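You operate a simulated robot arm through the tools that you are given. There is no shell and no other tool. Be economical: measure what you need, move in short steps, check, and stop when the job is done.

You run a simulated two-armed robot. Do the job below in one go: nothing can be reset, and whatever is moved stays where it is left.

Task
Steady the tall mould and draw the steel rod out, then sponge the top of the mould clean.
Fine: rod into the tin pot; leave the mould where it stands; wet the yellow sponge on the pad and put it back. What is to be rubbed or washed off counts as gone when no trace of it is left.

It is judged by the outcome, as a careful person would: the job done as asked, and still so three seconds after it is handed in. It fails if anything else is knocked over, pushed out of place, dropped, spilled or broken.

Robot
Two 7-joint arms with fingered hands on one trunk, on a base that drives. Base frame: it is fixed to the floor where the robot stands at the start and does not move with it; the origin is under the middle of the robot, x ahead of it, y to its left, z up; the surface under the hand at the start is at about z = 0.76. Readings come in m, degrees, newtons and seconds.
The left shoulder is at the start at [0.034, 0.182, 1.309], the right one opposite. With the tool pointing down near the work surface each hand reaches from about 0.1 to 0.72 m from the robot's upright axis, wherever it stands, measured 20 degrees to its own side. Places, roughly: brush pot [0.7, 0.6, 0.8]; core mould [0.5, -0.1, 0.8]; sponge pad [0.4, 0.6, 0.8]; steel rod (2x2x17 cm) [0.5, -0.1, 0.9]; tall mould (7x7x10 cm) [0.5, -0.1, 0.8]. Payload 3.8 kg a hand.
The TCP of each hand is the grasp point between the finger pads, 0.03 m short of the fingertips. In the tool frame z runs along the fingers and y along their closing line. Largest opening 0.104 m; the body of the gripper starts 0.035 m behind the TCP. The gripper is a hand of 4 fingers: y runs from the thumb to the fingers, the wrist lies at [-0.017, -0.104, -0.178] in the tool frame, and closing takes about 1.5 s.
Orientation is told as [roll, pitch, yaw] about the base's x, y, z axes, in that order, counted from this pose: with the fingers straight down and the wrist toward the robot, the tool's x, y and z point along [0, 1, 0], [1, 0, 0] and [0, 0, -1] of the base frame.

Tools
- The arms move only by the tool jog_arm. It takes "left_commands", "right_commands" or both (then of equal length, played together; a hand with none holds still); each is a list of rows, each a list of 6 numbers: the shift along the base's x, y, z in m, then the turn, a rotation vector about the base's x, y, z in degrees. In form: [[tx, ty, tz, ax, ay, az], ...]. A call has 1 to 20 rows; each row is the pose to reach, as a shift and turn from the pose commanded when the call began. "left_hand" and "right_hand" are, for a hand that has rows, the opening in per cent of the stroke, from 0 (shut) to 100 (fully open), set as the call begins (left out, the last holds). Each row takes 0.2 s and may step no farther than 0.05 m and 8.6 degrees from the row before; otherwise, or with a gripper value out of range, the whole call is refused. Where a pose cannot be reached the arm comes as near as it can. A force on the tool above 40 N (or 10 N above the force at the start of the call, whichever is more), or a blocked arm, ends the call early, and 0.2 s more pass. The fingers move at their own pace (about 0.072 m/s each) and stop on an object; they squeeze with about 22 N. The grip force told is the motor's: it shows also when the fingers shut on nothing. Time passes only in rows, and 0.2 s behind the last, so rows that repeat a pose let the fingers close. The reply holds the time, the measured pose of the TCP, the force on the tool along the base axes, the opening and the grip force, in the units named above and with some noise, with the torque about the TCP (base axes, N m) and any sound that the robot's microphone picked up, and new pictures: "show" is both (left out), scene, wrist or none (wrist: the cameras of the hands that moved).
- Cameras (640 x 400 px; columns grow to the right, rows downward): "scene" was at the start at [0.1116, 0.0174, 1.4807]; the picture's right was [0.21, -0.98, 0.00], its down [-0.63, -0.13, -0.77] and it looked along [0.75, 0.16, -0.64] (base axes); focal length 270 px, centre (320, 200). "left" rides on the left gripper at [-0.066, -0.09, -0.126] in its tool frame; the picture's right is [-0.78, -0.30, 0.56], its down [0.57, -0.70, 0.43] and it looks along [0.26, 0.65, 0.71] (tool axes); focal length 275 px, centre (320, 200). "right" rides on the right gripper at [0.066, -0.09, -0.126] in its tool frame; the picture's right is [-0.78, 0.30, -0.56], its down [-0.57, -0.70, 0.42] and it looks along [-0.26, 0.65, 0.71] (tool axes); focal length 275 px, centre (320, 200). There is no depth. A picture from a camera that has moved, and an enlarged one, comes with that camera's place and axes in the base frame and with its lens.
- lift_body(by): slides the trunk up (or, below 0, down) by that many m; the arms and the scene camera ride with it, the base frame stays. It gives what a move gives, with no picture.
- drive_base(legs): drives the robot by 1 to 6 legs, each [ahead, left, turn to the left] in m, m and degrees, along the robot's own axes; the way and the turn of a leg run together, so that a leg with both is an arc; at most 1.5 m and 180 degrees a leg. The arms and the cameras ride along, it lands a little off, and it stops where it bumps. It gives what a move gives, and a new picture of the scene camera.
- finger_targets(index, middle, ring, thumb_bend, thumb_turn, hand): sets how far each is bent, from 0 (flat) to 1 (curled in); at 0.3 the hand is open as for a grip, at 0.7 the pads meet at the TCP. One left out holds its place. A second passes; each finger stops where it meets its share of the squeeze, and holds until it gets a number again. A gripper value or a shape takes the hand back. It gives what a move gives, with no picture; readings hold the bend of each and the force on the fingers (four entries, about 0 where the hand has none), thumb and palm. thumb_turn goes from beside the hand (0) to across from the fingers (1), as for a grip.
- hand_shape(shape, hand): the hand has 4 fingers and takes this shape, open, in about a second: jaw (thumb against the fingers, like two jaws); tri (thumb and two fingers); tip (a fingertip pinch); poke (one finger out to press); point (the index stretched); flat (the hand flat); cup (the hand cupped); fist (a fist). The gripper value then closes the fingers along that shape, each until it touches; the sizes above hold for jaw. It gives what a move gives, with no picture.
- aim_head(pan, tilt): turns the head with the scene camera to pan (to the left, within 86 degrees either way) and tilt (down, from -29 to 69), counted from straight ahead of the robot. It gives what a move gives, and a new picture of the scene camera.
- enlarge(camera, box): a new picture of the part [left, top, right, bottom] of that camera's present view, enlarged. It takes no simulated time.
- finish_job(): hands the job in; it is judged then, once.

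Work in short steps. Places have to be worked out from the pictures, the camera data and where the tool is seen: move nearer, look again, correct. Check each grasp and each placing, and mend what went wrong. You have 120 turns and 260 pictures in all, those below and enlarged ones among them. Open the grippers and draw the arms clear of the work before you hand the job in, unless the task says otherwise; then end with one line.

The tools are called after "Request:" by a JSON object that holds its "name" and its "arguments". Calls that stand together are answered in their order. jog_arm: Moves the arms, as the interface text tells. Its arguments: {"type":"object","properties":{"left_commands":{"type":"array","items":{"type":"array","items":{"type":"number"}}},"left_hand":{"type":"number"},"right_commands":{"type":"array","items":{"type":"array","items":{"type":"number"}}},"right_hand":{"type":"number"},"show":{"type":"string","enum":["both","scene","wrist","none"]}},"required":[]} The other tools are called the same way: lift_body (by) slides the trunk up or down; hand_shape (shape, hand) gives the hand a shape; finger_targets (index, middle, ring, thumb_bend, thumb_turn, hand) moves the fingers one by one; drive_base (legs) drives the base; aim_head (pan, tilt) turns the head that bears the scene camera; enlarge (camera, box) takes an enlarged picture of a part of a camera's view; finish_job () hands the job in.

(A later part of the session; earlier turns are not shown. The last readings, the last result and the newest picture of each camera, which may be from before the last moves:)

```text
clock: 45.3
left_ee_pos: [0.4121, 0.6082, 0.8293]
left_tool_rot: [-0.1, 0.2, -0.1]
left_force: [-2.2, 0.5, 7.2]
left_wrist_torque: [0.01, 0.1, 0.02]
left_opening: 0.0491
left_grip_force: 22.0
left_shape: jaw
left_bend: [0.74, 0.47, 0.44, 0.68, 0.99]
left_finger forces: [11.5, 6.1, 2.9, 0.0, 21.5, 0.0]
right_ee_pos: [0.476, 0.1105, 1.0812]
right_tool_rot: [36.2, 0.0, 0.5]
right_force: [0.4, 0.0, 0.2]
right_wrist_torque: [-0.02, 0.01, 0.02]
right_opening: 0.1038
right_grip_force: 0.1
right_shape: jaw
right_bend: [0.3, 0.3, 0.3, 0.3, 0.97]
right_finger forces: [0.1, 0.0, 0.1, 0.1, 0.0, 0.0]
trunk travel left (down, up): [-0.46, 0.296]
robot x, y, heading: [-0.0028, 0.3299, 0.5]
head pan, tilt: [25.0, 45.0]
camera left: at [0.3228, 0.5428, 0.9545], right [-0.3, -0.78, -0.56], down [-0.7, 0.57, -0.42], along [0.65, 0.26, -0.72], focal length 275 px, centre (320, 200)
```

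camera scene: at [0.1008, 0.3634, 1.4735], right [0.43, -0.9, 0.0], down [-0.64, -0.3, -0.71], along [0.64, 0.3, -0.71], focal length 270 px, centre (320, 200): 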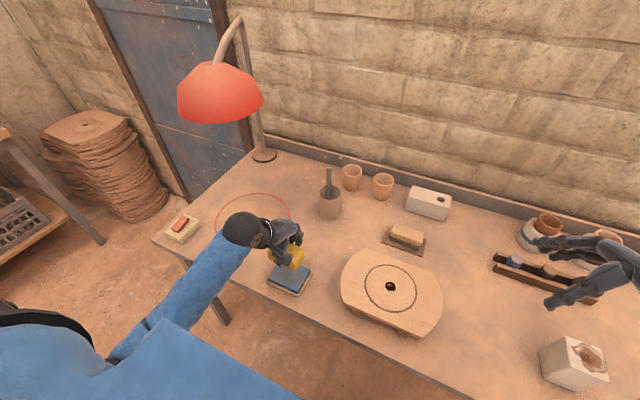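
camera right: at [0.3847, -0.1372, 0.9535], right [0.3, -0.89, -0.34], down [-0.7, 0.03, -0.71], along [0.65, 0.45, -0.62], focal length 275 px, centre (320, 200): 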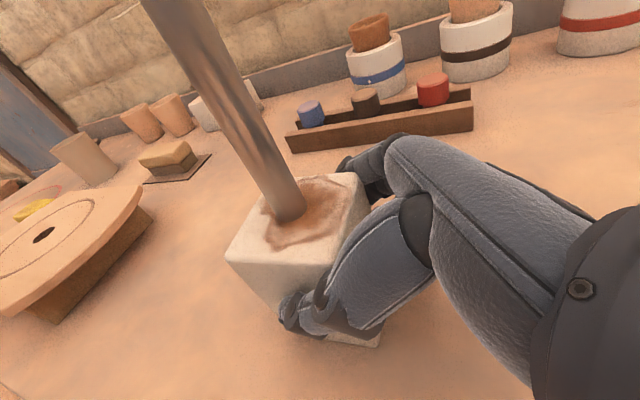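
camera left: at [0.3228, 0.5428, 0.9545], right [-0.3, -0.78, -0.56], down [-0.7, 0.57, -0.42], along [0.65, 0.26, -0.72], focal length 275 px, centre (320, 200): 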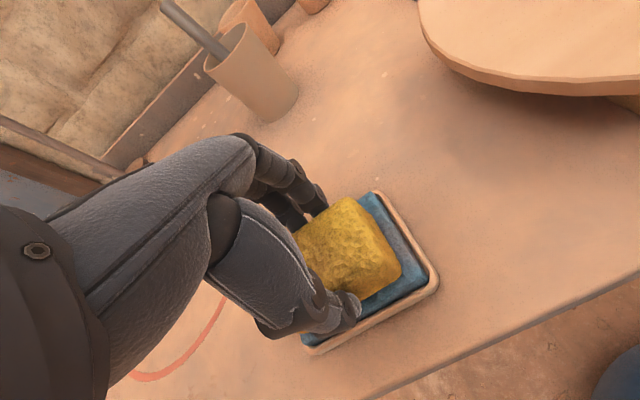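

Contact at 7 N. I hold the sponge on the pad with a touch more pressure for two seconds, then check.

Request:
{"name": "jog_arm", "arguments": {"left_commands": [[0, 0, -0.002, 0, 0, 0], [0, 0, -0.002, 0, 0, 0], [0, 0, -0.002, 0, 0, 0], [0, 0, -0.002, 0, 0, 0], [0, 0, -0.002, 0, 0, 0], [0, 0, -0.002, 0, 0, 0], [0, 0, -0.002, 0, 0, 0], [0, 0, -0.002, 0, 0, 0], [0, 0, -0.002, 0, 0, 0], [0, 0, -0.002, 0, 0, 0]], "show": "wrist"}}

```text
clock: 47.5
left_ee_pos: [0.412, 0.6088, 0.8284]
left_tool_rot: [0.0, 0.1, 0.0]
left_force: [1.9, 3.9, 23.1]
left_wrist_torque: [0.15, -0.01, 0.06]
left_opening: 0.05
left_grip_force: 22.0
left_shape: jaw
left_bend: [0.74, 0.47, 0.44, 0.68, 1.0]
left_finger forces: [14.1, 7.8, 3.7, 0.1, 22.4, 0.0]
right_ee_pos: [0.4752, 0.1078, 1.0811]
right_tool_rot: [36.2, 0.0, 0.5]
right_force: [-0.6, 0.0, -0.2]
right_wrist_torque: [0.01, 0.05, 0.0]
right_opening: 0.104
right_grip_force: 0.1
right_shape: jaw
right_bend: [0.3, 0.3, 0.3, 0.3, 0.97]
right_finger forces: [0.0, 0.0, 0.1, 0.0, 0.1, 0.1]
trunk travel left (down, up): [-0.46, 0.296]
robot x, y, heading: [-0.0005, 0.3272, 0.3]
head pan, tilt: [25.0, 45.0]
camera left: at [0.322, 0.5425, 0.9532], right [-0.3, -0.78, -0.56], down [-0.7, 0.57, -0.42], along [0.65, 0.26, -0.71], focal length 275 px, centre (320, 200)
```

left: 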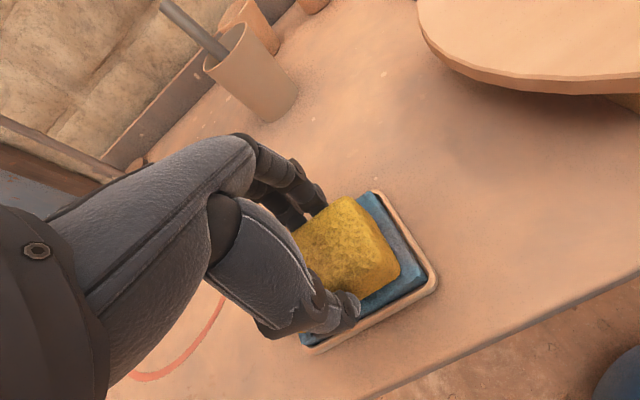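

The sponge was pressed at 23 N and should be wet. I lift it clear and drive back right 0.33 m.

Request:
{"name": "jog_arm", "arguments": {"left_commands": [[0, 0, 0.02, 0, 0, 0], [0, 0, 0.05, 0, 0, 0], [0, 0, 0.09, 0, 0, 0], [0.01, 0, 0.13, 0, 0, 0], [0.02, 0, 0.17, 0, 0, 0], [0.03, 0, 0.2, 0, 0, 0], [0.04, 0, 0.22, 0, 0, 0]], "show": "scene"}}

Request:
{"name": "enlarge", "arguments": {"camera": "scene", "box": [220, 150, 420, 310]}}

Request:
{"name": "drive_base", "arguments": {"legs": [[0, -0.33, 0]]}}

Request:
{"name": "aim_head", "arguments": {"pan": 0, "tilt": 52}}

```text
clock: 49.1
left_ee_pos: [0.454, 0.609, 1.0502]
left_tool_rot: [0.0, 0.3, -0.1]
left_force: [0.1, 0.6, 0.3]
left_wrist_torque: [0.0, 0.01, 0.03]
left_opening: 0.0496
left_grip_force: 21.5
left_shape: jaw
left_bend: [0.74, 0.47, 0.44, 0.68, 0.99]
left_finger forces: [11.8, 6.3, 2.8, 0.0, 21.0, 0.1]
right_ee_pos: [0.4768, 0.1103, 1.08]
right_tool_rot: [36.2, -0.1, 0.5]
right_force: [-0.3, -0.4, 0.3]
right_wrist_torque: [-0.03, -0.01, 0.02]
right_opening: 0.1038
right_grip_force: 0.0
right_shape: jaw
right_bend: [0.3, 0.3, 0.3, 0.3, 0.97]
right_finger forces: [0.0, 0.1, 0.0, 0.0, 0.0, 0.1]
trunk travel left (down, up): [-0.46, 0.296]
robot x, y, heading: [-0.0028, 0.3277, 0.4]
head pan, tilt: [25.0, 45.0]
camera scene: at [0.1007, 0.3636, 1.4735], right [0.43, -0.9, 0.0], down [-0.64, -0.3, -0.71], along [0.64, 0.3, -0.71], focal length 270 px, centre (320, 200)
```

scene: 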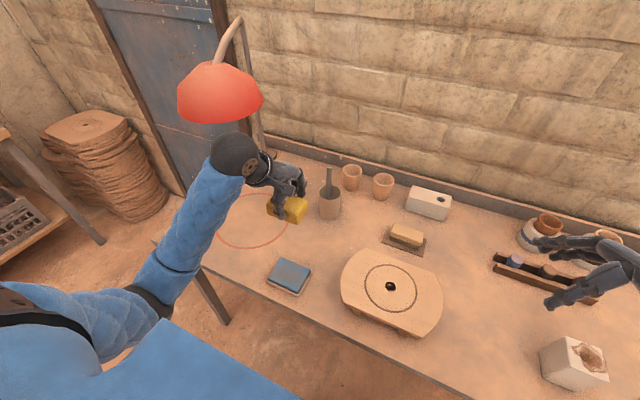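

```text
2.50 times, centred on (320, 230) of scene
camera zoom: at [0.1007, 0.3636, 1.4735], right [0.43, -0.9, 0.0], down [-0.64, -0.3, -0.71], along [0.64, 0.3, -0.71], focal length 674 px, centre (320, 125)
```

zoom: 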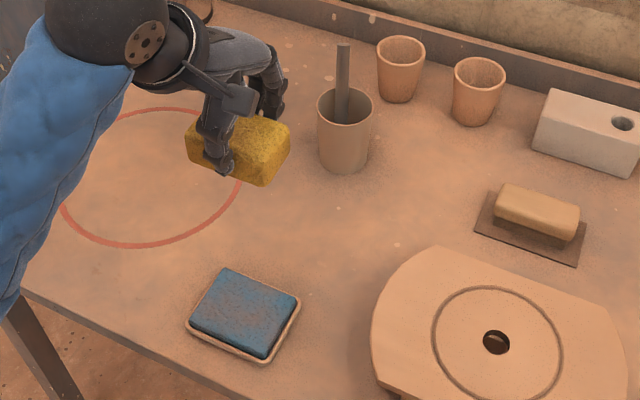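

```text
clock: 51.2
left_ee_pos: [0.4564, 0.2801, 1.0502]
left_tool_rot: [0.0, 0.3, 0.2]
left_force: [0.3, -0.3, -0.1]
left_wrist_torque: [0.02, 0.0, 0.02]
left_opening: 0.0496
left_grip_force: 21.9
left_shape: jaw
left_bend: [0.74, 0.47, 0.44, 0.68, 0.99]
left_finger forces: [11.9, 6.3, 2.7, 0.0, 21.0, 0.1]
right_ee_pos: [0.4799, -0.2191, 1.0795]
right_tool_rot: [36.3, 0.1, 0.8]
right_force: [-1.4, 0.6, -0.1]
right_wrist_torque: [0.0, 0.01, 0.01]
right_opening: 0.1037
right_grip_force: 0.1
right_shape: jaw
right_bend: [0.3, 0.3, 0.3, 0.3, 0.97]
right_finger forces: [0.0, 0.0, 0.1, 0.0, 0.1, 0.0]
trunk travel left (down, up): [-0.46, 0.296]
robot x, y, heading: [0.001, -0.0007, 0.6]
head pan, tilt: [25.0, 45.0]
camera scene: at [0.1038, 0.0316, 1.4735], right [0.43, -0.9, 0.0], down [-0.64, -0.31, -0.71], along [0.64, 0.31, -0.71], focal length 270 px, centre (320, 200)
```

scene: 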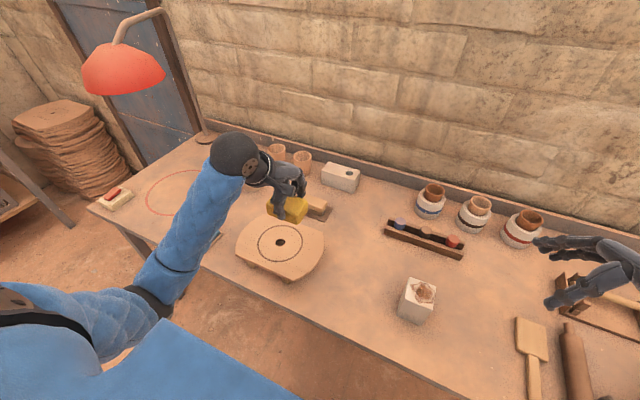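

```text
clock: 52.1
left_ee_pos: [0.4567, 0.2791, 1.0495]
left_tool_rot: [-0.1, 0.4, 0.1]
left_force: [-0.1, -0.4, 0.1]
left_wrist_torque: [0.01, -0.06, -0.02]
left_opening: 0.0496
left_grip_force: 22.2
left_shape: jaw
left_bend: [0.74, 0.47, 0.44, 0.68, 0.99]
left_finger forces: [11.9, 6.3, 2.8, 0.0, 21.0, 0.0]
right_ee_pos: [0.4813, -0.2194, 1.0802]
right_tool_rot: [36.2, 0.0, 0.8]
right_force: [0.4, 0.0, 0.9]
right_wrist_torque: [0.0, 0.02, 0.0]
right_opening: 0.1036
right_grip_force: 0.1
right_shape: jaw
right_bend: [0.3, 0.3, 0.3, 0.3, 0.97]
right_finger forces: [0.0, 0.0, 0.0, 0.1, 0.1, 0.0]
trunk travel left (down, up): [-0.46, 0.296]
robot x, y, heading: [0.0003, 0.0015, 0.7]
head pan, tilt: [0.0, 52.0]
camera scene: at [0.1056, -0.0017, 1.464], right [0.01, -1.0, 0.0], down [-0.79, -0.01, -0.62], along [0.62, 0.01, -0.79], focal length 270 px, centre (320, 200)
```

scene: 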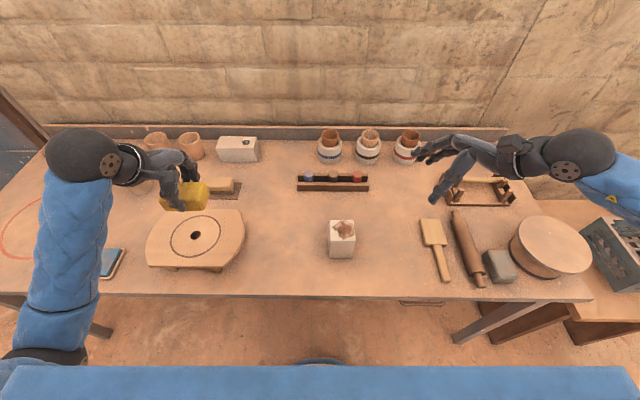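

Both hands are back by the mould. I check its position before gripping it again.

Request:
{"name": "enlarge", "arguments": {"camera": "scene", "box": [290, 190, 410, 280]}}

Request:
{"name": "jog_arm", "arguments": {"right_commands": [[-0.001, 0, -0.03, 4, 0, 0], [-0.002, -0.005, -0.06, 8, 0, 0], [-0.004, -0.005, -0.09, 12, 0, 0], [-0.006, -0.005, -0.12, 16, 0, 0], [-0.007, 0, -0.15, 20, 0, 0], [-0.007, 0, -0.15, 20, 0, 0]], "show": "wrist"}}

```text
4.44 times, centred on (350, 235) of scene
camera zoom: at [0.1056, -0.0017, 1.464], right [0.01, -1.0, 0.0], down [-0.79, -0.01, -0.62], along [0.62, 0.01, -0.79], focal length 1199 px, centre (187, 44)
```

zoom: 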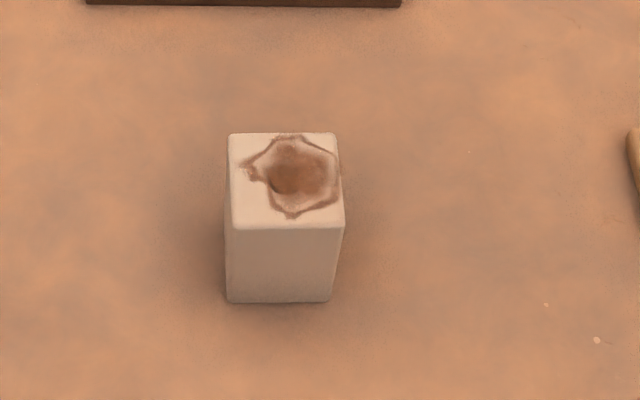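

```text
clock: 53.5
left_ee_pos: [0.4546, 0.2804, 1.0492]
left_tool_rot: [0.0, 0.4, 0.1]
left_force: [0.1, -0.5, 0.0]
left_wrist_torque: [0.04, -0.01, 0.03]
left_opening: 0.0497
left_grip_force: 22.3
left_shape: jaw
left_bend: [0.74, 0.47, 0.44, 0.68, 0.99]
left_finger forces: [11.8, 6.3, 2.8, 0.1, 21.0, 0.0]
right_ee_pos: [0.4712, -0.2198, 0.9287]
right_tool_rot: [56.4, -0.2, 0.6]
right_force: [-0.3, 0.2, -0.1]
right_wrist_torque: [0.0, -0.01, 0.02]
right_opening: 0.1038
right_grip_force: 0.0
right_shape: jaw
right_bend: [0.3, 0.3, 0.3, 0.3, 0.97]
right_finger forces: [0.0, 0.0, 0.1, 0.0, 0.1, 0.0]
trunk travel left (down, up): [-0.46, 0.296]
robot x, y, heading: [0.0039, -0.0011, 1.0]
head pan, tilt: [0.0, 52.0]
camera right: at [0.3816, -0.2883, 1.0528], right [0.31, -0.89, -0.33], down [-0.7, 0.03, -0.71], along [0.65, 0.45, -0.61], focal length 275 px, centre (320, 200)
```

right: 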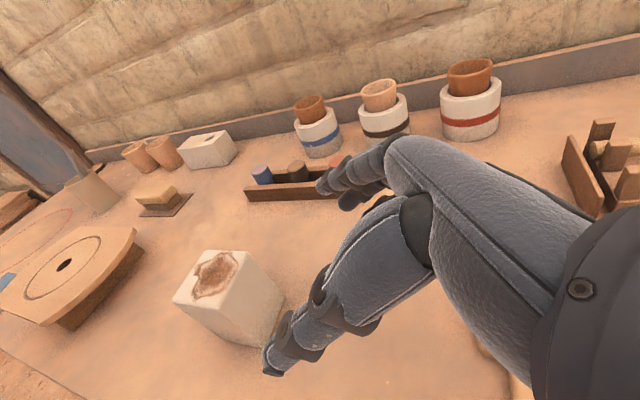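

Mould centre is (0.477, -0.053). I bring the right hand in slightly lower and farther back than before, leaving the top free for the sponge.

Request:
{"name": "jog_arm", "arguments": {"right_commands": [[0.002, 0.03, -0.025, 0, 0, 0], [0.004, 0.06, -0.05, 0, 0, 0], [0.004, 0.09, -0.078, 0, 0, 0], [0.004, 0.115, -0.1, 0, 0, 0], [0.004, 0.135, -0.115, 0, 0, 0], [0.004, 0.135, -0.115, 0, 0, 0]], "show": "wrist"}}

Request:
{"name": "enlarge", "arguments": {"camera": "scene", "box": [290, 190, 410, 280]}}

```text
clock: 54.8
left_ee_pos: [0.4547, 0.2807, 1.0513]
left_tool_rot: [-0.1, 0.2, 0.1]
left_force: [0.3, 1.3, -0.8]
left_wrist_torque: [0.0, 0.0, -0.02]
left_opening: 0.0496
left_grip_force: 21.9
left_shape: jaw
left_bend: [0.74, 0.47, 0.44, 0.68, 0.99]
left_finger forces: [11.9, 6.2, 2.8, 0.1, 21.0, 0.0]
right_ee_pos: [0.4998, -0.0771, 0.8505]
right_tool_rot: [60.2, -2.7, -1.8]
right_force: [3.4, 4.6, 31.7]
right_wrist_torque: [1.02, 1.87, -0.42]
right_opening: 0.1038
right_grip_force: 0.0
right_shape: jaw
right_bend: [0.3, 0.3, 0.3, 0.34, 0.78]
right_finger forces: [0.1, 0.0, 0.1, 0.0, 31.1, 0.1]
right hand out of reach, approached as far as the arm can: row 4
trunk travel left (down, up): [-0.46, 0.296]
robot x, y, heading: [0.004, -0.0035, 0.7]
head pan, tilt: [0.0, 52.0]
stopped in row 6 (right hand): the force on the tool passed its limit at 49 N (the readings are from after the stop); the commanded pose is now the measured one
camera right: at [0.4016, -0.1496, 0.9649], right [0.29, -0.88, -0.38], down [-0.66, 0.11, -0.74], along [0.69, 0.47, -0.55], focal length 275 px, centre (320, 200)
```

right: 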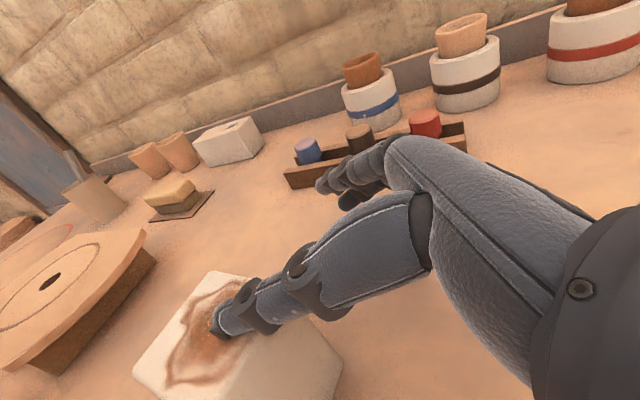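

```text
4.44 times, centred on (350, 235) of scene
camera zoom: at [0.1022, 0.0007, 1.4647], right [0.01, -1.0, 0.0], down [-0.79, -0.01, -0.62], along [0.62, 0.01, -0.79], focal length 1199 px, centre (187, 44)
```

zoom: 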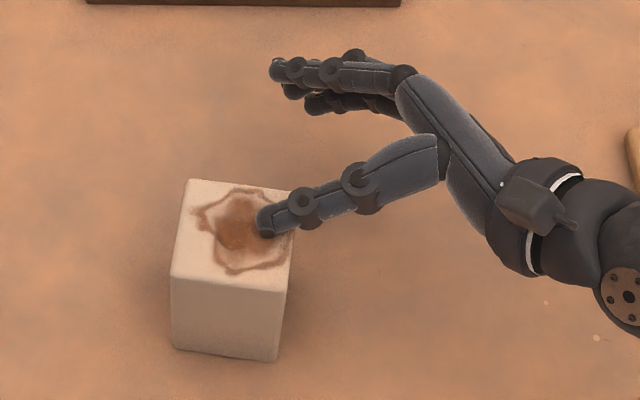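

The thumb caught the mould's top and pushed it. I lift the right hand straight up at once, then measure how far the mould moved.

Request:
{"name": "jog_arm", "arguments": {"right_commands": [[0, 0, 0.01, 0, 0, 0], [0, 0, 0.03, 0, 0, 0], [0, 0, 0.06, 0, 0, 0], [0, -0.02, 0.09, 0, 0, 0], [0, -0.05, 0.11, 0, 0, 0], [0, -0.09, 0.12, 0, 0, 0], [0, -0.12, 0.12, 0, 0, 0], [0, -0.12, 0.12, 0, 0, 0]], "show": "scene"}}

Request:
{"name": "enlarge", "arguments": {"camera": "scene", "box": [290, 190, 410, 280]}}

Request:
{"name": "enlarge", "arguments": {"camera": "right", "box": [100, 160, 360, 380]}}

```text
clock: 56.6
left_ee_pos: [0.4564, 0.2791, 1.049]
left_tool_rot: [0.1, 0.4, 0.1]
left_force: [0.7, -0.1, -0.8]
left_wrist_torque: [-0.01, 0.01, -0.01]
left_opening: 0.0495
left_grip_force: 21.5
left_shape: jaw
left_bend: [0.74, 0.47, 0.44, 0.68, 0.99]
left_finger forces: [11.9, 6.3, 2.7, 0.1, 21.0, 0.0]
right_ee_pos: [0.4967, -0.2023, 0.9594]
right_tool_rot: [59.1, -2.0, -1.3]
right_force: [0.6, -0.1, 0.6]
right_wrist_torque: [-0.01, 0.05, 0.01]
right_opening: 0.1039
right_grip_force: 0.1
right_shape: jaw
right_bend: [0.3, 0.3, 0.3, 0.3, 0.97]
right_finger forces: [0.1, 0.0, 0.0, 0.0, 0.1, 0.1]
trunk travel left (down, up): [-0.46, 0.296]
robot x, y, heading: [0.0042, -0.0034, 0.7]
head pan, tilt: [0.0, 52.0]
camera scene: at [0.106, -0.0014, 1.4639], right [0.01, -1.0, 0.0], down [-0.79, -0.01, -0.62], along [0.62, 0.01, -0.79], focal length 270 px, centre (320, 200)
```

scene: 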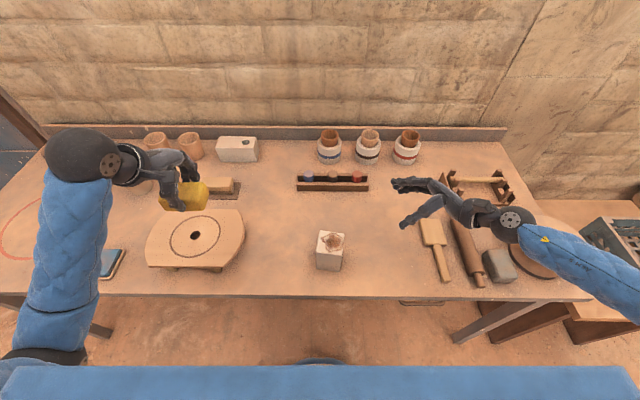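

```text
4.44 times, centred on (350, 235) of scene
camera zoom: at [0.106, -0.0014, 1.4639], right [0.01, -1.0, 0.0], down [-0.79, -0.01, -0.62], along [0.62, 0.01, -0.79], focal length 1199 px, centre (187, 44)
```

zoom: 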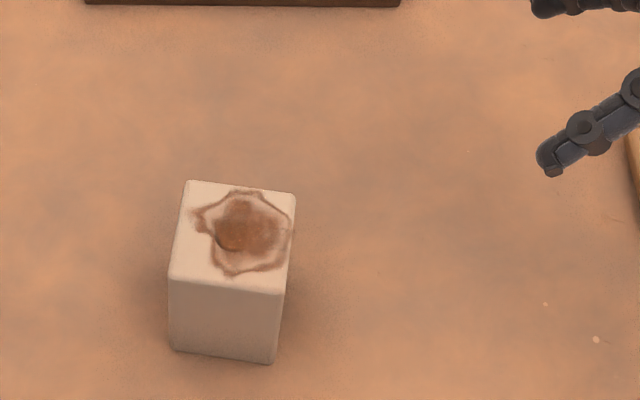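

```text
1.82 times, centred on (230, 270) of right
camera zoom: at [0.4009, -0.2731, 1.0761], right [0.29, -0.88, -0.37], down [-0.67, 0.09, -0.73], along [0.68, 0.46, -0.57], focal length 500 px, centre (484, 73)
```

zoom: 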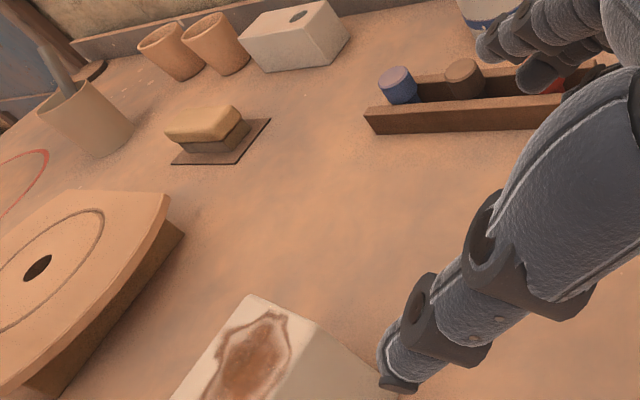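

The mould slid to about (0.440, -0.022) and turned by -7°. I'll grip it squarely with a less extreme wrist (roll 50°, yaw -7°) and set it back at (0.477, -0.053). First a standoff pose.

Request:
{"name": "jog_arm", "arguments": {"right_commands": [[-0.015, 0.01, 0.0, -2, 0.4, -1.2], [-0.03, 0.015, -0.01, -4, 0.8, -2.4], [-0.045, 0.02, -0.02, -6, 1.2, -3.6], [-0.06, 0.03, -0.03, -8, 1.6, -4.8], [-0.073, 0.041, -0.043, -9, 2, -5.7], [-0.073, 0.041, -0.043, -9, 2, -5.7]], "show": "wrist"}}

Request:
{"name": "enlarge", "arguments": {"camera": "scene", "box": [290, 190, 410, 280]}}

```text
clock: 58.0
left_ee_pos: [0.4574, 0.2787, 1.0497]
left_tool_rot: [0.0, 0.4, 0.1]
left_force: [0.2, 0.0, -1.3]
left_wrist_torque: [0.02, 0.02, -0.01]
left_opening: 0.0494
left_grip_force: 21.8
left_shape: jaw
left_bend: [0.74, 0.47, 0.44, 0.68, 0.99]
left_finger forces: [11.9, 6.3, 2.8, 0.1, 20.9, 0.0]
right_ee_pos: [0.4242, -0.1605, 0.9167]
right_tool_rot: [49.9, -0.7, -7.0]
right_force: [-0.7, -0.2, 0.8]
right_wrist_torque: [-0.02, 0.02, 0.01]
right_opening: 0.1038
right_grip_force: 0.1
right_shape: jaw
right_bend: [0.3, 0.3, 0.3, 0.3, 0.97]
right_finger forces: [0.1, 0.1, 0.0, 0.1, 0.0, 0.0]
trunk travel left (down, up): [-0.46, 0.296]
robot x, y, heading: [0.0001, -0.0013, 0.7]
head pan, tilt: [0.0, 52.0]
camera right: at [0.3261, -0.2028, 1.0462], right [0.18, -0.96, -0.23], down [-0.69, 0.04, -0.72], along [0.7, 0.29, -0.66], focal length 275 px, centre (320, 200)
```

right: 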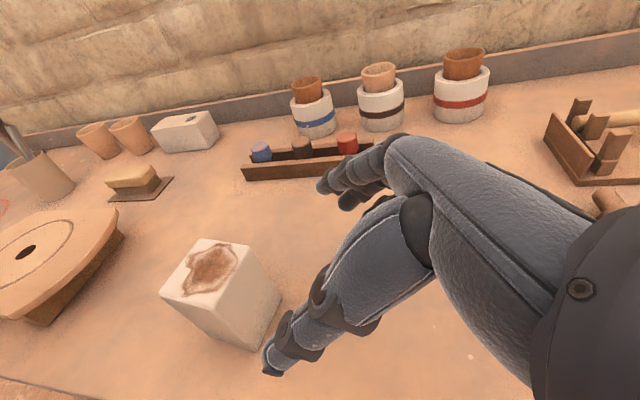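

```text
4.44 times, centred on (350, 235) of scene
camera zoom: at [0.1059, -0.0019, 1.4639], right [0.01, -1.0, 0.0], down [-0.79, -0.01, -0.62], along [0.62, 0.01, -0.79], focal length 1199 px, centre (187, 44)
```

zoom: 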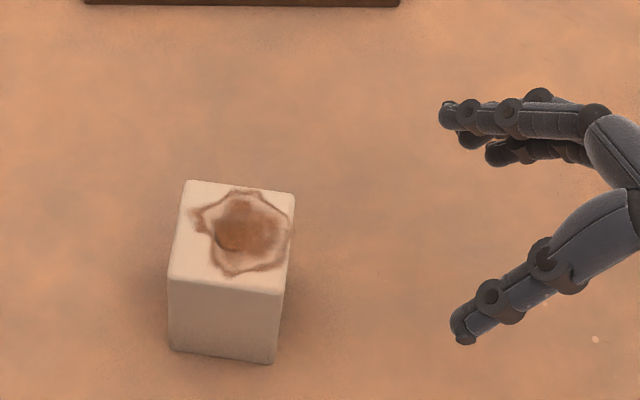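

The hand is in line. I go in along the approach direction by 8 cm and check.

Request:
{"name": "jog_arm", "arguments": {"right_commands": [[0.002, 0.015, -0.013, 0, 0, 0], [0.004, 0.03, -0.026, 0, 0, 0], [0.005, 0.046, -0.039, 0, 0, 0], [0.006, 0.061, -0.051, 0, 0, 0], [0.006, 0.061, -0.051, 0, 0, 0]], "show": "wrist"}}

Request:
{"name": "enlarge", "arguments": {"camera": "scene", "box": [290, 190, 410, 280]}}

```text
clock: 59.2
left_ee_pos: [0.4566, 0.2791, 1.0497]
left_tool_rot: [0.0, 0.4, 0.1]
left_force: [0.0, -1.2, 0.1]
left_wrist_torque: [0.03, -0.02, 0.01]
left_opening: 0.0498
left_grip_force: 22.1
left_shape: jaw
left_bend: [0.74, 0.47, 0.44, 0.68, 0.99]
left_finger forces: [11.9, 6.3, 2.9, 0.0, 21.1, 0.1]
right_ee_pos: [0.4284, -0.099, 0.8641]
right_tool_rot: [50.1, -0.6, -6.9]
right_force: [0.6, -1.1, -0.1]
right_wrist_torque: [0.02, 0.0, -0.02]
right_opening: 0.1039
right_grip_force: 0.0
right_shape: jaw
right_bend: [0.3, 0.3, 0.3, 0.3, 0.97]
right_finger forces: [0.1, 0.1, 0.0, 0.0, 0.1, 0.0]
trunk travel left (down, up): [-0.46, 0.296]
robot x, y, heading: [0.0043, -0.0011, 0.5]
head pan, tilt: [0.0, 52.0]
camera right: at [0.3316, -0.1413, 0.9948], right [0.19, -0.95, -0.23], down [-0.69, 0.04, -0.72], along [0.7, 0.29, -0.65], focal length 275 px, centre (320, 200)
```

right: 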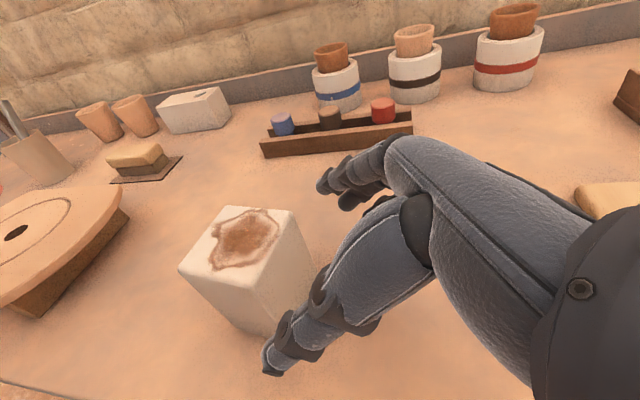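

```text
4.44 times, centred on (350, 235) of scene
camera zoom: at [0.1057, -0.0018, 1.4639], right [0.01, -1.0, 0.0], down [-0.79, -0.01, -0.62], along [0.62, 0.01, -0.79], focal length 1199 px, centre (187, 44)
```

zoom: 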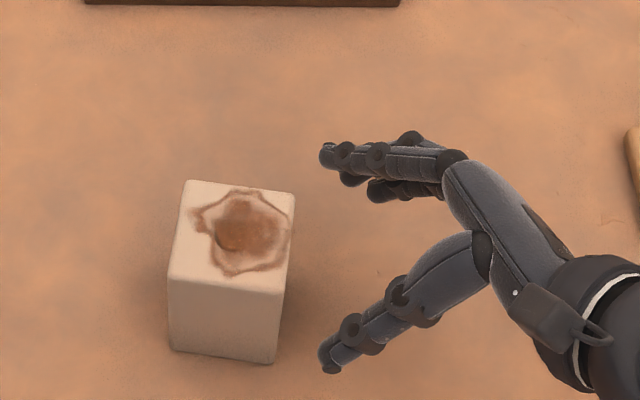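

Clear on both sides. I continue the last 5 cm in.

Request:
{"name": "jog_arm", "arguments": {"right_commands": [[0.003, 0.013, -0.011, 0, 0, 0], [0.006, 0.026, -0.022, 0, 0, 0], [0.009, 0.039, -0.033, 0, 0, 0], [0.011, 0.052, -0.043, 0, 0, 0], [0.011, 0.052, -0.043, 0, 0, 0]], "show": "wrist"}}

Request:
{"name": "enlarge", "arguments": {"camera": "scene", "box": [290, 190, 410, 280]}}

```text
clock: 60.4
left_ee_pos: [0.4557, 0.2793, 1.0501]
left_tool_rot: [0.0, 0.4, 0.1]
left_force: [0.1, 0.0, -1.1]
left_wrist_torque: [0.0, 0.0, -0.01]
left_opening: 0.0496
left_grip_force: 22.2
left_shape: jaw
left_bend: [0.74, 0.47, 0.44, 0.68, 0.99]
left_finger forces: [11.9, 6.2, 2.7, 0.1, 20.9, 0.0]
right_ee_pos: [0.439, -0.0472, 0.8222]
right_tool_rot: [50.1, -0.7, -6.8]
right_force: [-0.3, 0.3, 0.4]
right_wrist_torque: [0.01, -0.02, 0.02]
right_opening: 0.1039
right_grip_force: 0.0
right_shape: jaw
right_bend: [0.3, 0.3, 0.3, 0.3, 0.97]
right_finger forces: [0.0, 0.0, 0.0, 0.0, 0.0, 0.1]
trunk travel left (down, up): [-0.46, 0.296]
robot x, y, heading: [0.0011, -0.003, 0.6]
head pan, tilt: [0.0, 52.0]
camera right: at [0.3416, -0.0891, 0.9513], right [0.19, -0.95, -0.23], down [-0.69, 0.04, -0.72], along [0.7, 0.29, -0.65], focal length 275 px, centre (320, 200)
```

right: 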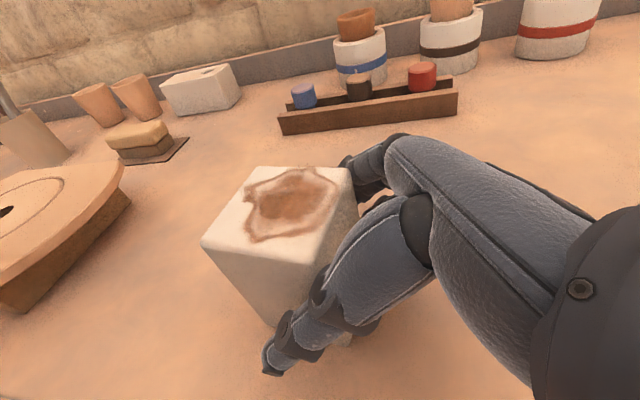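

```text
4.44 times, centred on (350, 235) of scene
camera zoom: at [0.1056, -0.0018, 1.464], right [0.01, -1.0, 0.0], down [-0.79, -0.01, -0.62], along [0.62, 0.01, -0.79], focal length 1199 px, centre (187, 44)
```

zoom: 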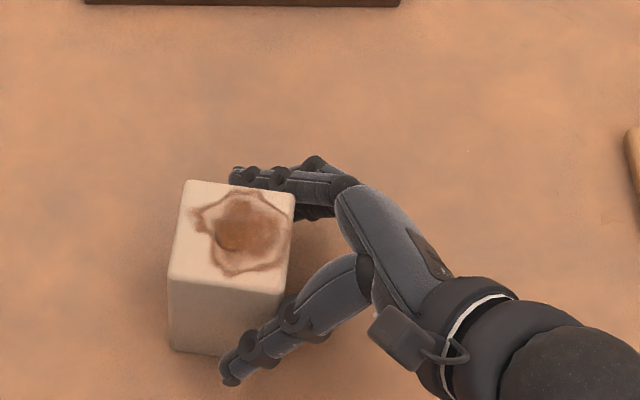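

The hand straddles the mould squarely with no contact. I close on it.

Request:
{"name": "jog_arm", "arguments": {"right_commands": [[0, 0, 0, 0, 0, 0], [0, 0, 0, 0, 0, 0], [0, 0, 0, 0, 0, 0], [0, 0, 0, 0, 0, 0], [0, 0, 0, 0, 0, 0], [0, 0, 0, 0, 0, 0], [0, 0, 0, 0, 0, 0], [0, 0, 0, 0, 0, 0]], "right_hand": 0, "show": "none"}}

Request:
{"name": "enlarge", "arguments": {"camera": "scene", "box": [290, 190, 410, 280]}}

```text
clock: 62.2
left_ee_pos: [0.4553, 0.2793, 1.0492]
left_tool_rot: [0.0, 0.5, 0.1]
left_force: [0.1, -0.7, -0.3]
left_wrist_torque: [-0.03, -0.02, -0.03]
left_opening: 0.0494
left_grip_force: 22.1
left_shape: jaw
left_bend: [0.74, 0.47, 0.44, 0.68, 0.99]
left_finger forces: [11.9, 6.3, 2.8, 0.0, 21.0, 0.0]
right_ee_pos: [0.4383, -0.0474, 0.822]
right_tool_rot: [49.9, -0.6, -6.9]
right_force: [0.1, 0.8, 0.5]
right_wrist_torque: [-0.01, -0.09, 0.04]
right_opening: 0.0562
right_grip_force: 22.1
right_shape: jaw
right_bend: [0.73, 0.44, 0.4, 0.65, 0.99]
right_finger forces: [10.9, 5.9, 2.7, 0.0, 18.3, 0.1]
trunk travel left (down, up): [-0.46, 0.296]
robot x, y, heading: [-0.0018, -0.0023, 0.7]
head pan, tilt: [0.0, 52.0]
```

```text
4.44 times, centred on (350, 235) of scene
camera zoom: at [0.1057, -0.0015, 1.4639], right [0.01, -1.0, 0.0], down [-0.79, -0.01, -0.62], along [0.62, 0.01, -0.79], focal length 1199 px, centre (187, 44)
```

zoom: 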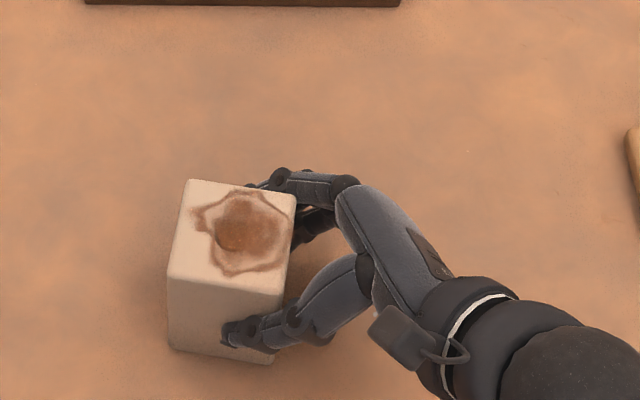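

Gripped without shift. I slide the mould back: +4.0 cm in x, -3.1 cm in y and +7° turn, lifting a hair to ease the friction.

Request:
{"name": "jog_arm", "arguments": {"right_commands": [[0, 0, 0.004, 0, 0, 0], [0.006, -0.005, 0.005, 0, 0, 1.1], [0.012, -0.01, 0.005, 0, 0, 2.2], [0.019, -0.015, 0.005, 0, 0, 3.3], [0.026, -0.02, 0.005, 0, 0, 4.5], [0.033, -0.026, 0.005, 0, 0, 5.8], [0.04, -0.031, 0.005, 0, 0, 7], [0.04, -0.031, 0.005, 0, 0, 7], [0.04, -0.031, 0.001, 0, 0, 7], [0.04, -0.031, 0.0, 0, 0, 7], [0.04, -0.031, 0.0, 0, 0, 7]], "show": "wrist"}}

Request:
{"name": "enlarge", "arguments": {"camera": "scene", "box": [290, 190, 410, 280]}}

```text
clock: 64.6
left_ee_pos: [0.4563, 0.2786, 1.0507]
left_tool_rot: [0.0, 0.4, 0.1]
left_force: [0.4, 0.3, 0.3]
left_wrist_torque: [-0.03, -0.02, 0.03]
left_opening: 0.0493
left_grip_force: 21.7
left_shape: jaw
left_bend: [0.74, 0.47, 0.44, 0.68, 0.99]
left_finger forces: [11.9, 6.3, 2.8, 0.1, 21.0, 0.0]
right_ee_pos: [0.4793, -0.0793, 0.823]
right_tool_rot: [50.0, -0.7, 0.1]
right_force: [-0.7, -0.8, -1.8]
right_wrist_torque: [-0.09, -0.03, 0.01]
right_opening: 0.0564
right_grip_force: 21.8
right_shape: jaw
right_bend: [0.73, 0.44, 0.41, 0.65, 0.99]
right_finger forces: [10.7, 5.5, 2.7, 0.0, 18.6, 0.0]
trunk travel left (down, up): [-0.46, 0.296]
robot x, y, heading: [0.0062, -0.0017, 0.6]
head pan, tilt: [0.0, 52.0]
camera right: at [0.388, -0.1331, 0.9519], right [0.3, -0.93, -0.23], down [-0.69, -0.04, -0.72], along [0.66, 0.38, -0.65], focal length 275 px, centre (320, 200)
```

right: 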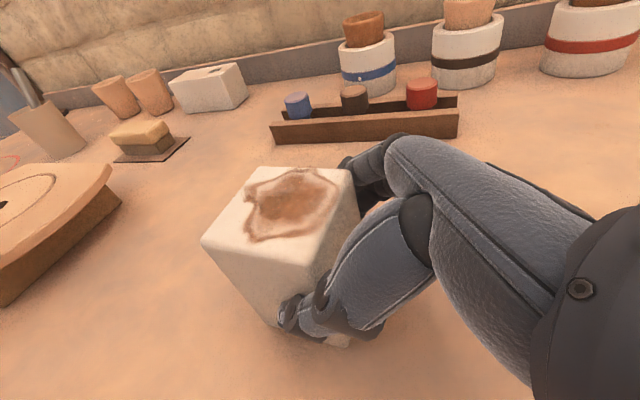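

```text
4.44 times, centred on (350, 235) of scene
camera zoom: at [0.1058, -0.0017, 1.4639], right [0.01, -1.0, 0.0], down [-0.79, -0.01, -0.62], along [0.62, 0.01, -0.79], focal length 1199 px, centre (187, 44)
```

zoom: 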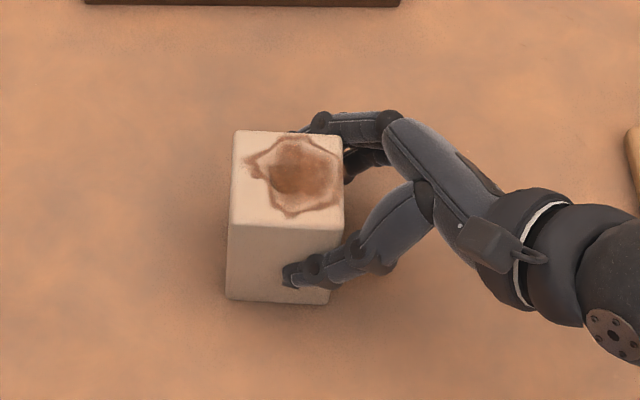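

The mould is back where it was, to within a couple of mm and about 2°. I trim the turn and keep holding it, then bring the wet sponge above it.

Request:
{"name": "jog_arm", "arguments": {"right_commands": [[-0.001, 0, 0, 0, 0, 1], [-0.001, 0, -0.001, 0, 0, 2], [-0.001, 0, -0.001, 0, 0, 2]], "show": "none"}}

Request:
{"name": "jog_arm", "arguments": {"left_commands": [[0.003, -0.04, 0, 0, 0, 0], [0.006, -0.08, 0, 0, 0, 0], [0.009, -0.12, 0, 0, 0, 0], [0.012, -0.16, 0, 0, 0, 0], [0.015, -0.2, -0.01, 0, 0, 0], [0.018, -0.24, -0.02, 0, 0, 0], [0.02, -0.28, -0.04, 0, 0, 0], [0.02, -0.31, -0.06, 0, 0, 0], [0.02, -0.322, -0.085, 0, 0, 0], [0.02, -0.322, -0.085, 0, 0, 0]]}}

Request:
{"name": "enlarge", "arguments": {"camera": "left", "box": [220, 160, 540, 380]}}

Request:
{"name": "enlarge", "arguments": {"camera": "scene", "box": [290, 170, 410, 280]}}

```text
clock: 65.4
left_ee_pos: [0.4562, 0.2789, 1.0497]
left_tool_rot: [0.0, 0.3, 0.1]
left_force: [0.2, -0.7, 0.1]
left_wrist_torque: [-0.02, 0.04, 0.02]
left_opening: 0.0496
left_grip_force: 21.9
left_shape: jaw
left_bend: [0.74, 0.47, 0.44, 0.68, 0.99]
left_finger forces: [11.9, 6.3, 2.8, 0.0, 21.0, 0.0]
right_ee_pos: [0.4792, -0.0794, 0.8224]
right_tool_rot: [50.0, -0.8, 2.0]
right_force: [1.0, -1.2, 3.7]
right_wrist_torque: [-0.03, -0.23, -0.08]
right_opening: 0.0563
right_grip_force: 21.7
right_shape: jaw
right_bend: [0.74, 0.44, 0.41, 0.65, 0.99]
right_finger forces: [10.8, 7.3, 2.9, 0.1, 18.3, 0.0]
trunk travel left (down, up): [-0.46, 0.296]
robot x, y, heading: [0.0043, -0.0031, 0.3]
head pan, tilt: [0.0, 52.0]
```

```text
clock: 67.8
left_ee_pos: [0.5067, 0.0071, 0.9649]
left_tool_rot: [4.4, -2.6, 2.6]
left_force: [-0.9, -0.6, -1.1]
left_wrist_torque: [-0.05, 0.03, 0.03]
left_opening: 0.0497
left_grip_force: 22.0
left_shape: jaw
left_bend: [0.74, 0.47, 0.44, 0.68, 0.99]
left_finger forces: [11.7, 6.3, 3.0, 0.0, 20.8, 0.0]
right_ee_pos: [0.4795, -0.0795, 0.8219]
right_tool_rot: [50.0, -0.8, 2.1]
right_force: [-1.4, -1.3, 3.5]
right_wrist_torque: [-0.01, -0.12, 0.0]
right_opening: 0.0561
right_grip_force: 21.8
right_shape: jaw
right_bend: [0.74, 0.44, 0.41, 0.65, 0.99]
right_finger forces: [10.7, 6.8, 2.8, 0.0, 20.4, 0.0]
trunk travel left (down, up): [-0.46, 0.296]
robot x, y, heading: [0.0008, -0.0051, 0.7]
head pan, tilt: [0.0, 52.0]
stopped in row 10 (left hand): the arm was blocked; the commanded pose is now the measured one
camera scene: at [0.1055, -0.0017, 1.4639], right [0.01, -1.0, 0.0], down [-0.79, -0.01, -0.62], along [0.62, 0.01, -0.79], focal length 270 px, centre (320, 200)
camera left: at [0.4127, -0.0731, 1.0813], right [-0.24, -0.74, -0.63], down [-0.71, 0.57, -0.41], along [0.67, 0.35, -0.66], focal length 275 px, centre (320, 200)
```

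scene: 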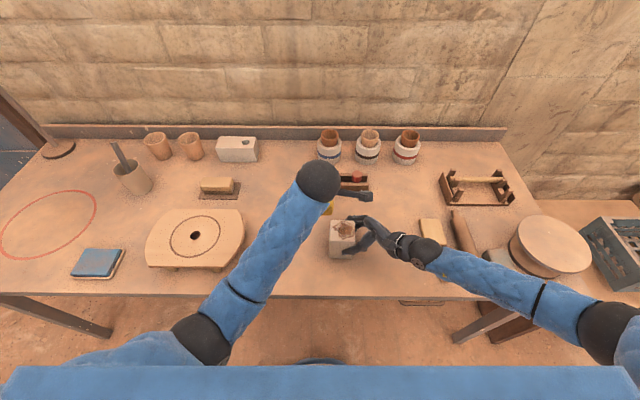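
left: 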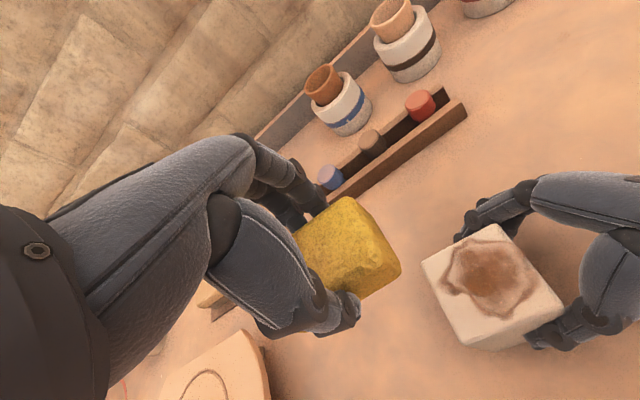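

```text
1.82 times, centred on (380, 270) of left
camera zoom: at [0.4127, -0.0731, 1.0813], right [-0.24, -0.74, -0.63], down [-0.71, 0.57, -0.41], along [0.67, 0.35, -0.66], focal length 500 px, centre (211, 73)
```

zoom: 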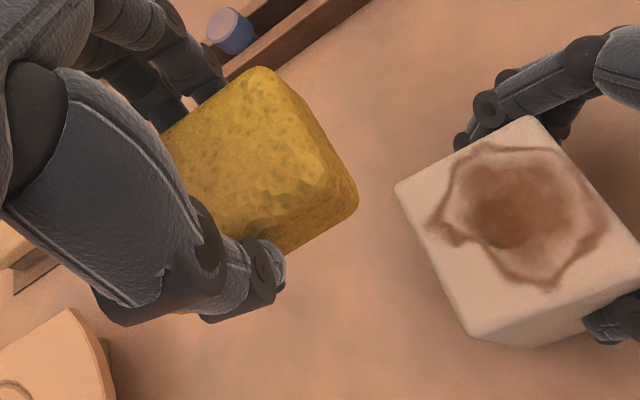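

```text
3.64 times, centred on (350, 225) of scene
camera zoom: at [0.1055, -0.0017, 1.4639], right [0.01, -1.0, 0.0], down [-0.79, -0.01, -0.62], along [0.62, 0.01, -0.79], focal length 981 px, centre (211, 109)
```

zoom: 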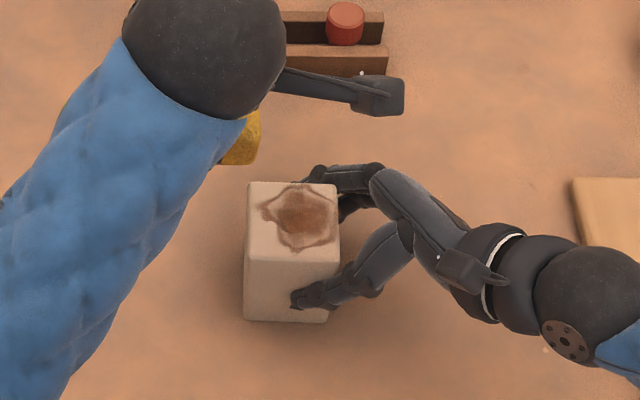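

The left arm hung up short at (0.507, 0.007), tilted by about 4°. I try easing it back to level and on toward the mould, in small steps.

Request:
{"name": "jog_arm", "arguments": {"left_commands": [[-0.008, 0, 0.01, -1, 0.5, -0.6], [-0.015, 0, 0.02, -2, 1, -1.2], [-0.022, 0, 0.03, -3, 1.8, -2], [-0.03, 0, 0.04, -4.4, 2.8, -2.6], [-0.03, 0, 0.04, -4.4, 2.8, -2.6]], "show": "none"}}

```text
clock: 69.2
left_ee_pos: [0.4871, 0.0324, 1.003]
left_tool_rot: [3.3, -0.8, 1.1]
left_force: [0.4, -0.1, 0.2]
left_wrist_torque: [-0.05, 0.01, 0.03]
left_opening: 0.0496
left_grip_force: 22.2
left_shape: jaw
left_bend: [0.74, 0.47, 0.44, 0.68, 0.99]
left_finger forces: [11.7, 6.1, 2.8, 0.0, 20.7, 0.0]
right_ee_pos: [0.4792, -0.0796, 0.8211]
right_tool_rot: [50.0, -0.8, 2.1]
right_force: [-0.8, -1.4, 2.3]
right_wrist_torque: [-0.02, -0.1, 0.04]
right_opening: 0.0563
right_grip_force: 21.4
right_shape: jaw
right_bend: [0.74, 0.44, 0.41, 0.65, 0.99]
right_finger forces: [10.8, 6.6, 2.7, 0.0, 20.0, 0.0]
trunk travel left (down, up): [-0.46, 0.296]
robot x, y, heading: [0.0019, -0.0026, 0.7]
head pan, tilt: [0.0, 52.0]
stopped in row 5 (left hand): the arm was blocked; the commanded pose is now the measured one
```

The left elbow is cramped against the body. I'll let go of the mould, back the right hand out, and reposition the base a little back and right so both arms have room. First release.

Request:
{"name": "jog_arm", "arguments": {"right_commands": [[0, 0, 0, 0, 0, 0], [0, 0, 0, 0, 0, 0], [0, 0, 0, 0, 0, 0], [0, 0, 0, 0, 0, 0], [0, 0, 0, 0, 0, 0], [0, 0, 0, 0, 0, 0], [0, 0, 0, 0, 0, 0]], "right_hand": 100, "show": "none"}}

Request:
{"name": "jog_arm", "arguments": {"right_commands": [[0, -0.02, 0.016, 0, 0, 0], [0, -0.04, 0.033, 0, 0, 0], [0, -0.065, 0.054, 0, 0, 0], [0, -0.09, 0.075, 0, 0, 0], [0, -0.115, 0.1, 0, 0, 0], [0, -0.13, 0.14, -4, 0, 0], [0, -0.14, 0.18, -8, 0, 0], [0, -0.14, 0.21, -12, 0, 0]], "left_commands": [[0, 0.03, 0, 0, 0, 0], [0, 0.07, 0.01, 0, 0, 0], [0, 0.11, 0.02, -1, 0, 0], [0, 0.15, 0.03, -2, 0, 0], [0, 0.18, 0.03, -3, 0.5, -1], [0, 0.2, 0.03, -3.3, 0.8, -1], [0, 0.22, 0.03, -3.3, 0.8, -1], [0, 0.24, 0.03, -3.3, 0.8, -1]], "show": "scene"}}

Request:
{"name": "enlarge", "arguments": {"camera": "scene", "box": [290, 190, 410, 280]}}

```text
clock: 70.8
left_ee_pos: [0.4871, 0.0327, 1.0025]
left_tool_rot: [3.2, -0.6, 1.1]
left_force: [-0.5, 0.5, -0.1]
left_wrist_torque: [0.0, -0.01, 0.0]
left_opening: 0.0494
left_grip_force: 22.0
left_shape: jaw
left_bend: [0.74, 0.47, 0.44, 0.68, 0.99]
left_finger forces: [11.7, 6.2, 2.9, 0.1, 20.7, 0.0]
right_ee_pos: [0.4786, -0.08, 0.822]
right_tool_rot: [50.0, -0.8, 2.1]
right_force: [0.1, 0.3, -0.2]
right_wrist_torque: [-0.04, 0.03, 0.03]
right_opening: 0.1036
right_grip_force: 0.0
right_shape: jaw
right_bend: [0.3, 0.3, 0.3, 0.3, 0.97]
right_finger forces: [0.0, 0.0, 0.0, 0.1, 0.1, 0.0]
trunk travel left (down, up): [-0.46, 0.296]
robot x, y, heading: [0.005, -0.0031, 0.8]
head pan, tilt: [0.0, 52.0]
```

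```text
clock: 72.6
left_ee_pos: [0.4881, 0.2698, 1.032]
left_tool_rot: [-0.4, 0.1, 0.0]
left_force: [-0.3, -0.5, -0.5]
left_wrist_torque: [-0.02, 0.01, 0.0]
left_opening: 0.0493
left_grip_force: 22.3
left_shape: jaw
left_bend: [0.74, 0.47, 0.44, 0.68, 0.99]
left_finger forces: [11.6, 6.2, 2.7, 0.1, 20.5, 0.0]
right_ee_pos: [0.4788, -0.2178, 1.0317]
right_tool_rot: [37.9, -0.2, 2.2]
right_force: [-1.0, 0.3, 0.7]
right_wrist_torque: [0.0, -0.01, 0.02]
right_opening: 0.104
right_grip_force: 0.0
right_shape: jaw
right_bend: [0.3, 0.3, 0.3, 0.3, 0.97]
right_finger forces: [0.1, 0.0, 0.0, 0.1, 0.0, 0.0]
trunk travel left (down, up): [-0.46, 0.296]
robot x, y, heading: [0.002, -0.0003, 0.6]
head pan, tilt: [0.0, 52.0]
camera scene: at [0.1055, -0.0008, 1.464], right [0.01, -1.0, 0.0], down [-0.79, -0.01, -0.62], along [0.62, 0.01, -0.79], focal length 270 px, centre (320, 200)
```

scene: 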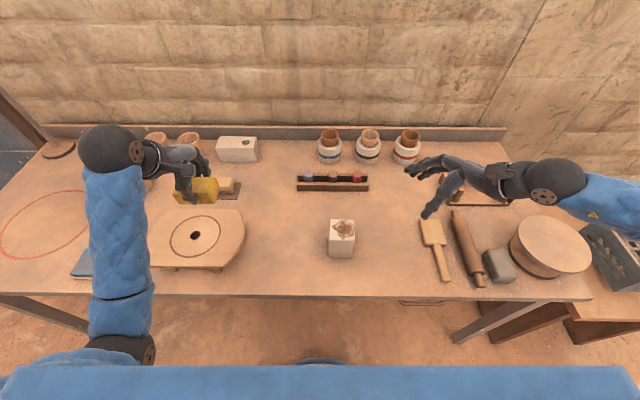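

```text
4.44 times, centred on (350, 235) of scene
camera zoom: at [0.1055, -0.0008, 1.464], right [0.01, -1.0, 0.0], down [-0.79, -0.01, -0.62], along [0.62, 0.01, -0.79], focal length 1199 px, centre (187, 44)
```

zoom: 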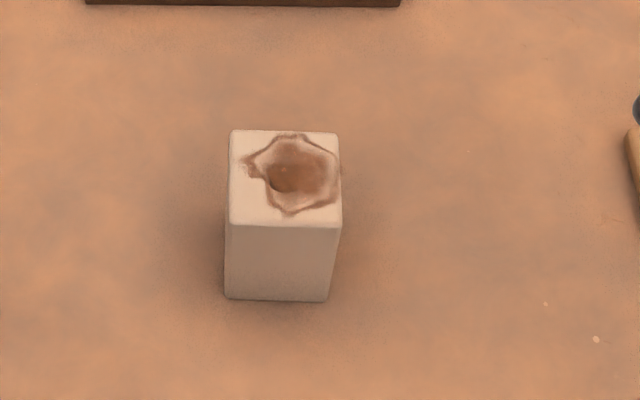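

The mould stands back in its original spot. I drive 8 cm back and 12 cm right for arm room.

Request:
{"name": "drive_base", "arguments": {"legs": [[-0.08, -0.12, 0]]}}

```text
clock: 73.9
left_ee_pos: [0.4083, 0.1482, 1.0322]
left_tool_rot: [-0.2, 0.0, -0.1]
left_force: [0.0, 0.0, -0.5]
left_wrist_torque: [-0.01, -0.01, 0.02]
left_opening: 0.0496
left_grip_force: 21.7
left_shape: jaw
left_bend: [0.74, 0.47, 0.44, 0.68, 0.99]
left_finger forces: [11.6, 6.2, 2.7, 0.1, 20.6, 0.0]
right_ee_pos: [0.3989, -0.3405, 1.0308]
right_tool_rot: [38.1, -0.2, 2.2]
right_force: [-0.3, -1.2, 0.1]
right_wrist_torque: [-0.01, 0.01, -0.01]
right_opening: 0.1036
right_grip_force: 0.1
right_shape: jaw
right_bend: [0.3, 0.3, 0.3, 0.3, 0.97]
right_finger forces: [0.0, 0.0, 0.0, 0.0, 0.1, 0.1]
trunk travel left (down, up): [-0.46, 0.296]
robot x, y, heading: [-0.0754, -0.1223, 0.5]
head pan, tilt: [0.0, 52.0]
camera scene: at [0.0259, -0.1244, 1.464], right [0.01, -1.0, 0.0], down [-0.79, -0.01, -0.62], along [0.62, 0.01, -0.79], focal length 270 px, centre (320, 200)
```

scene: 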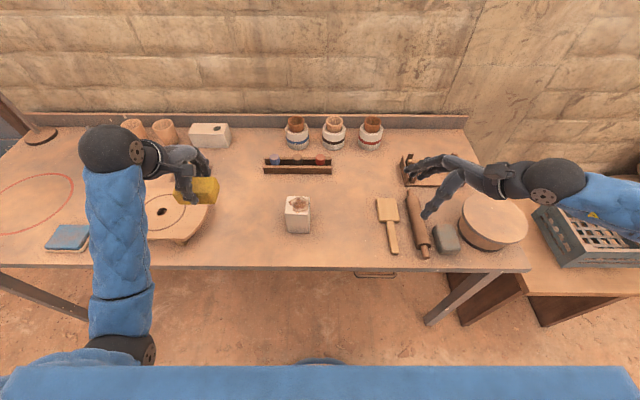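

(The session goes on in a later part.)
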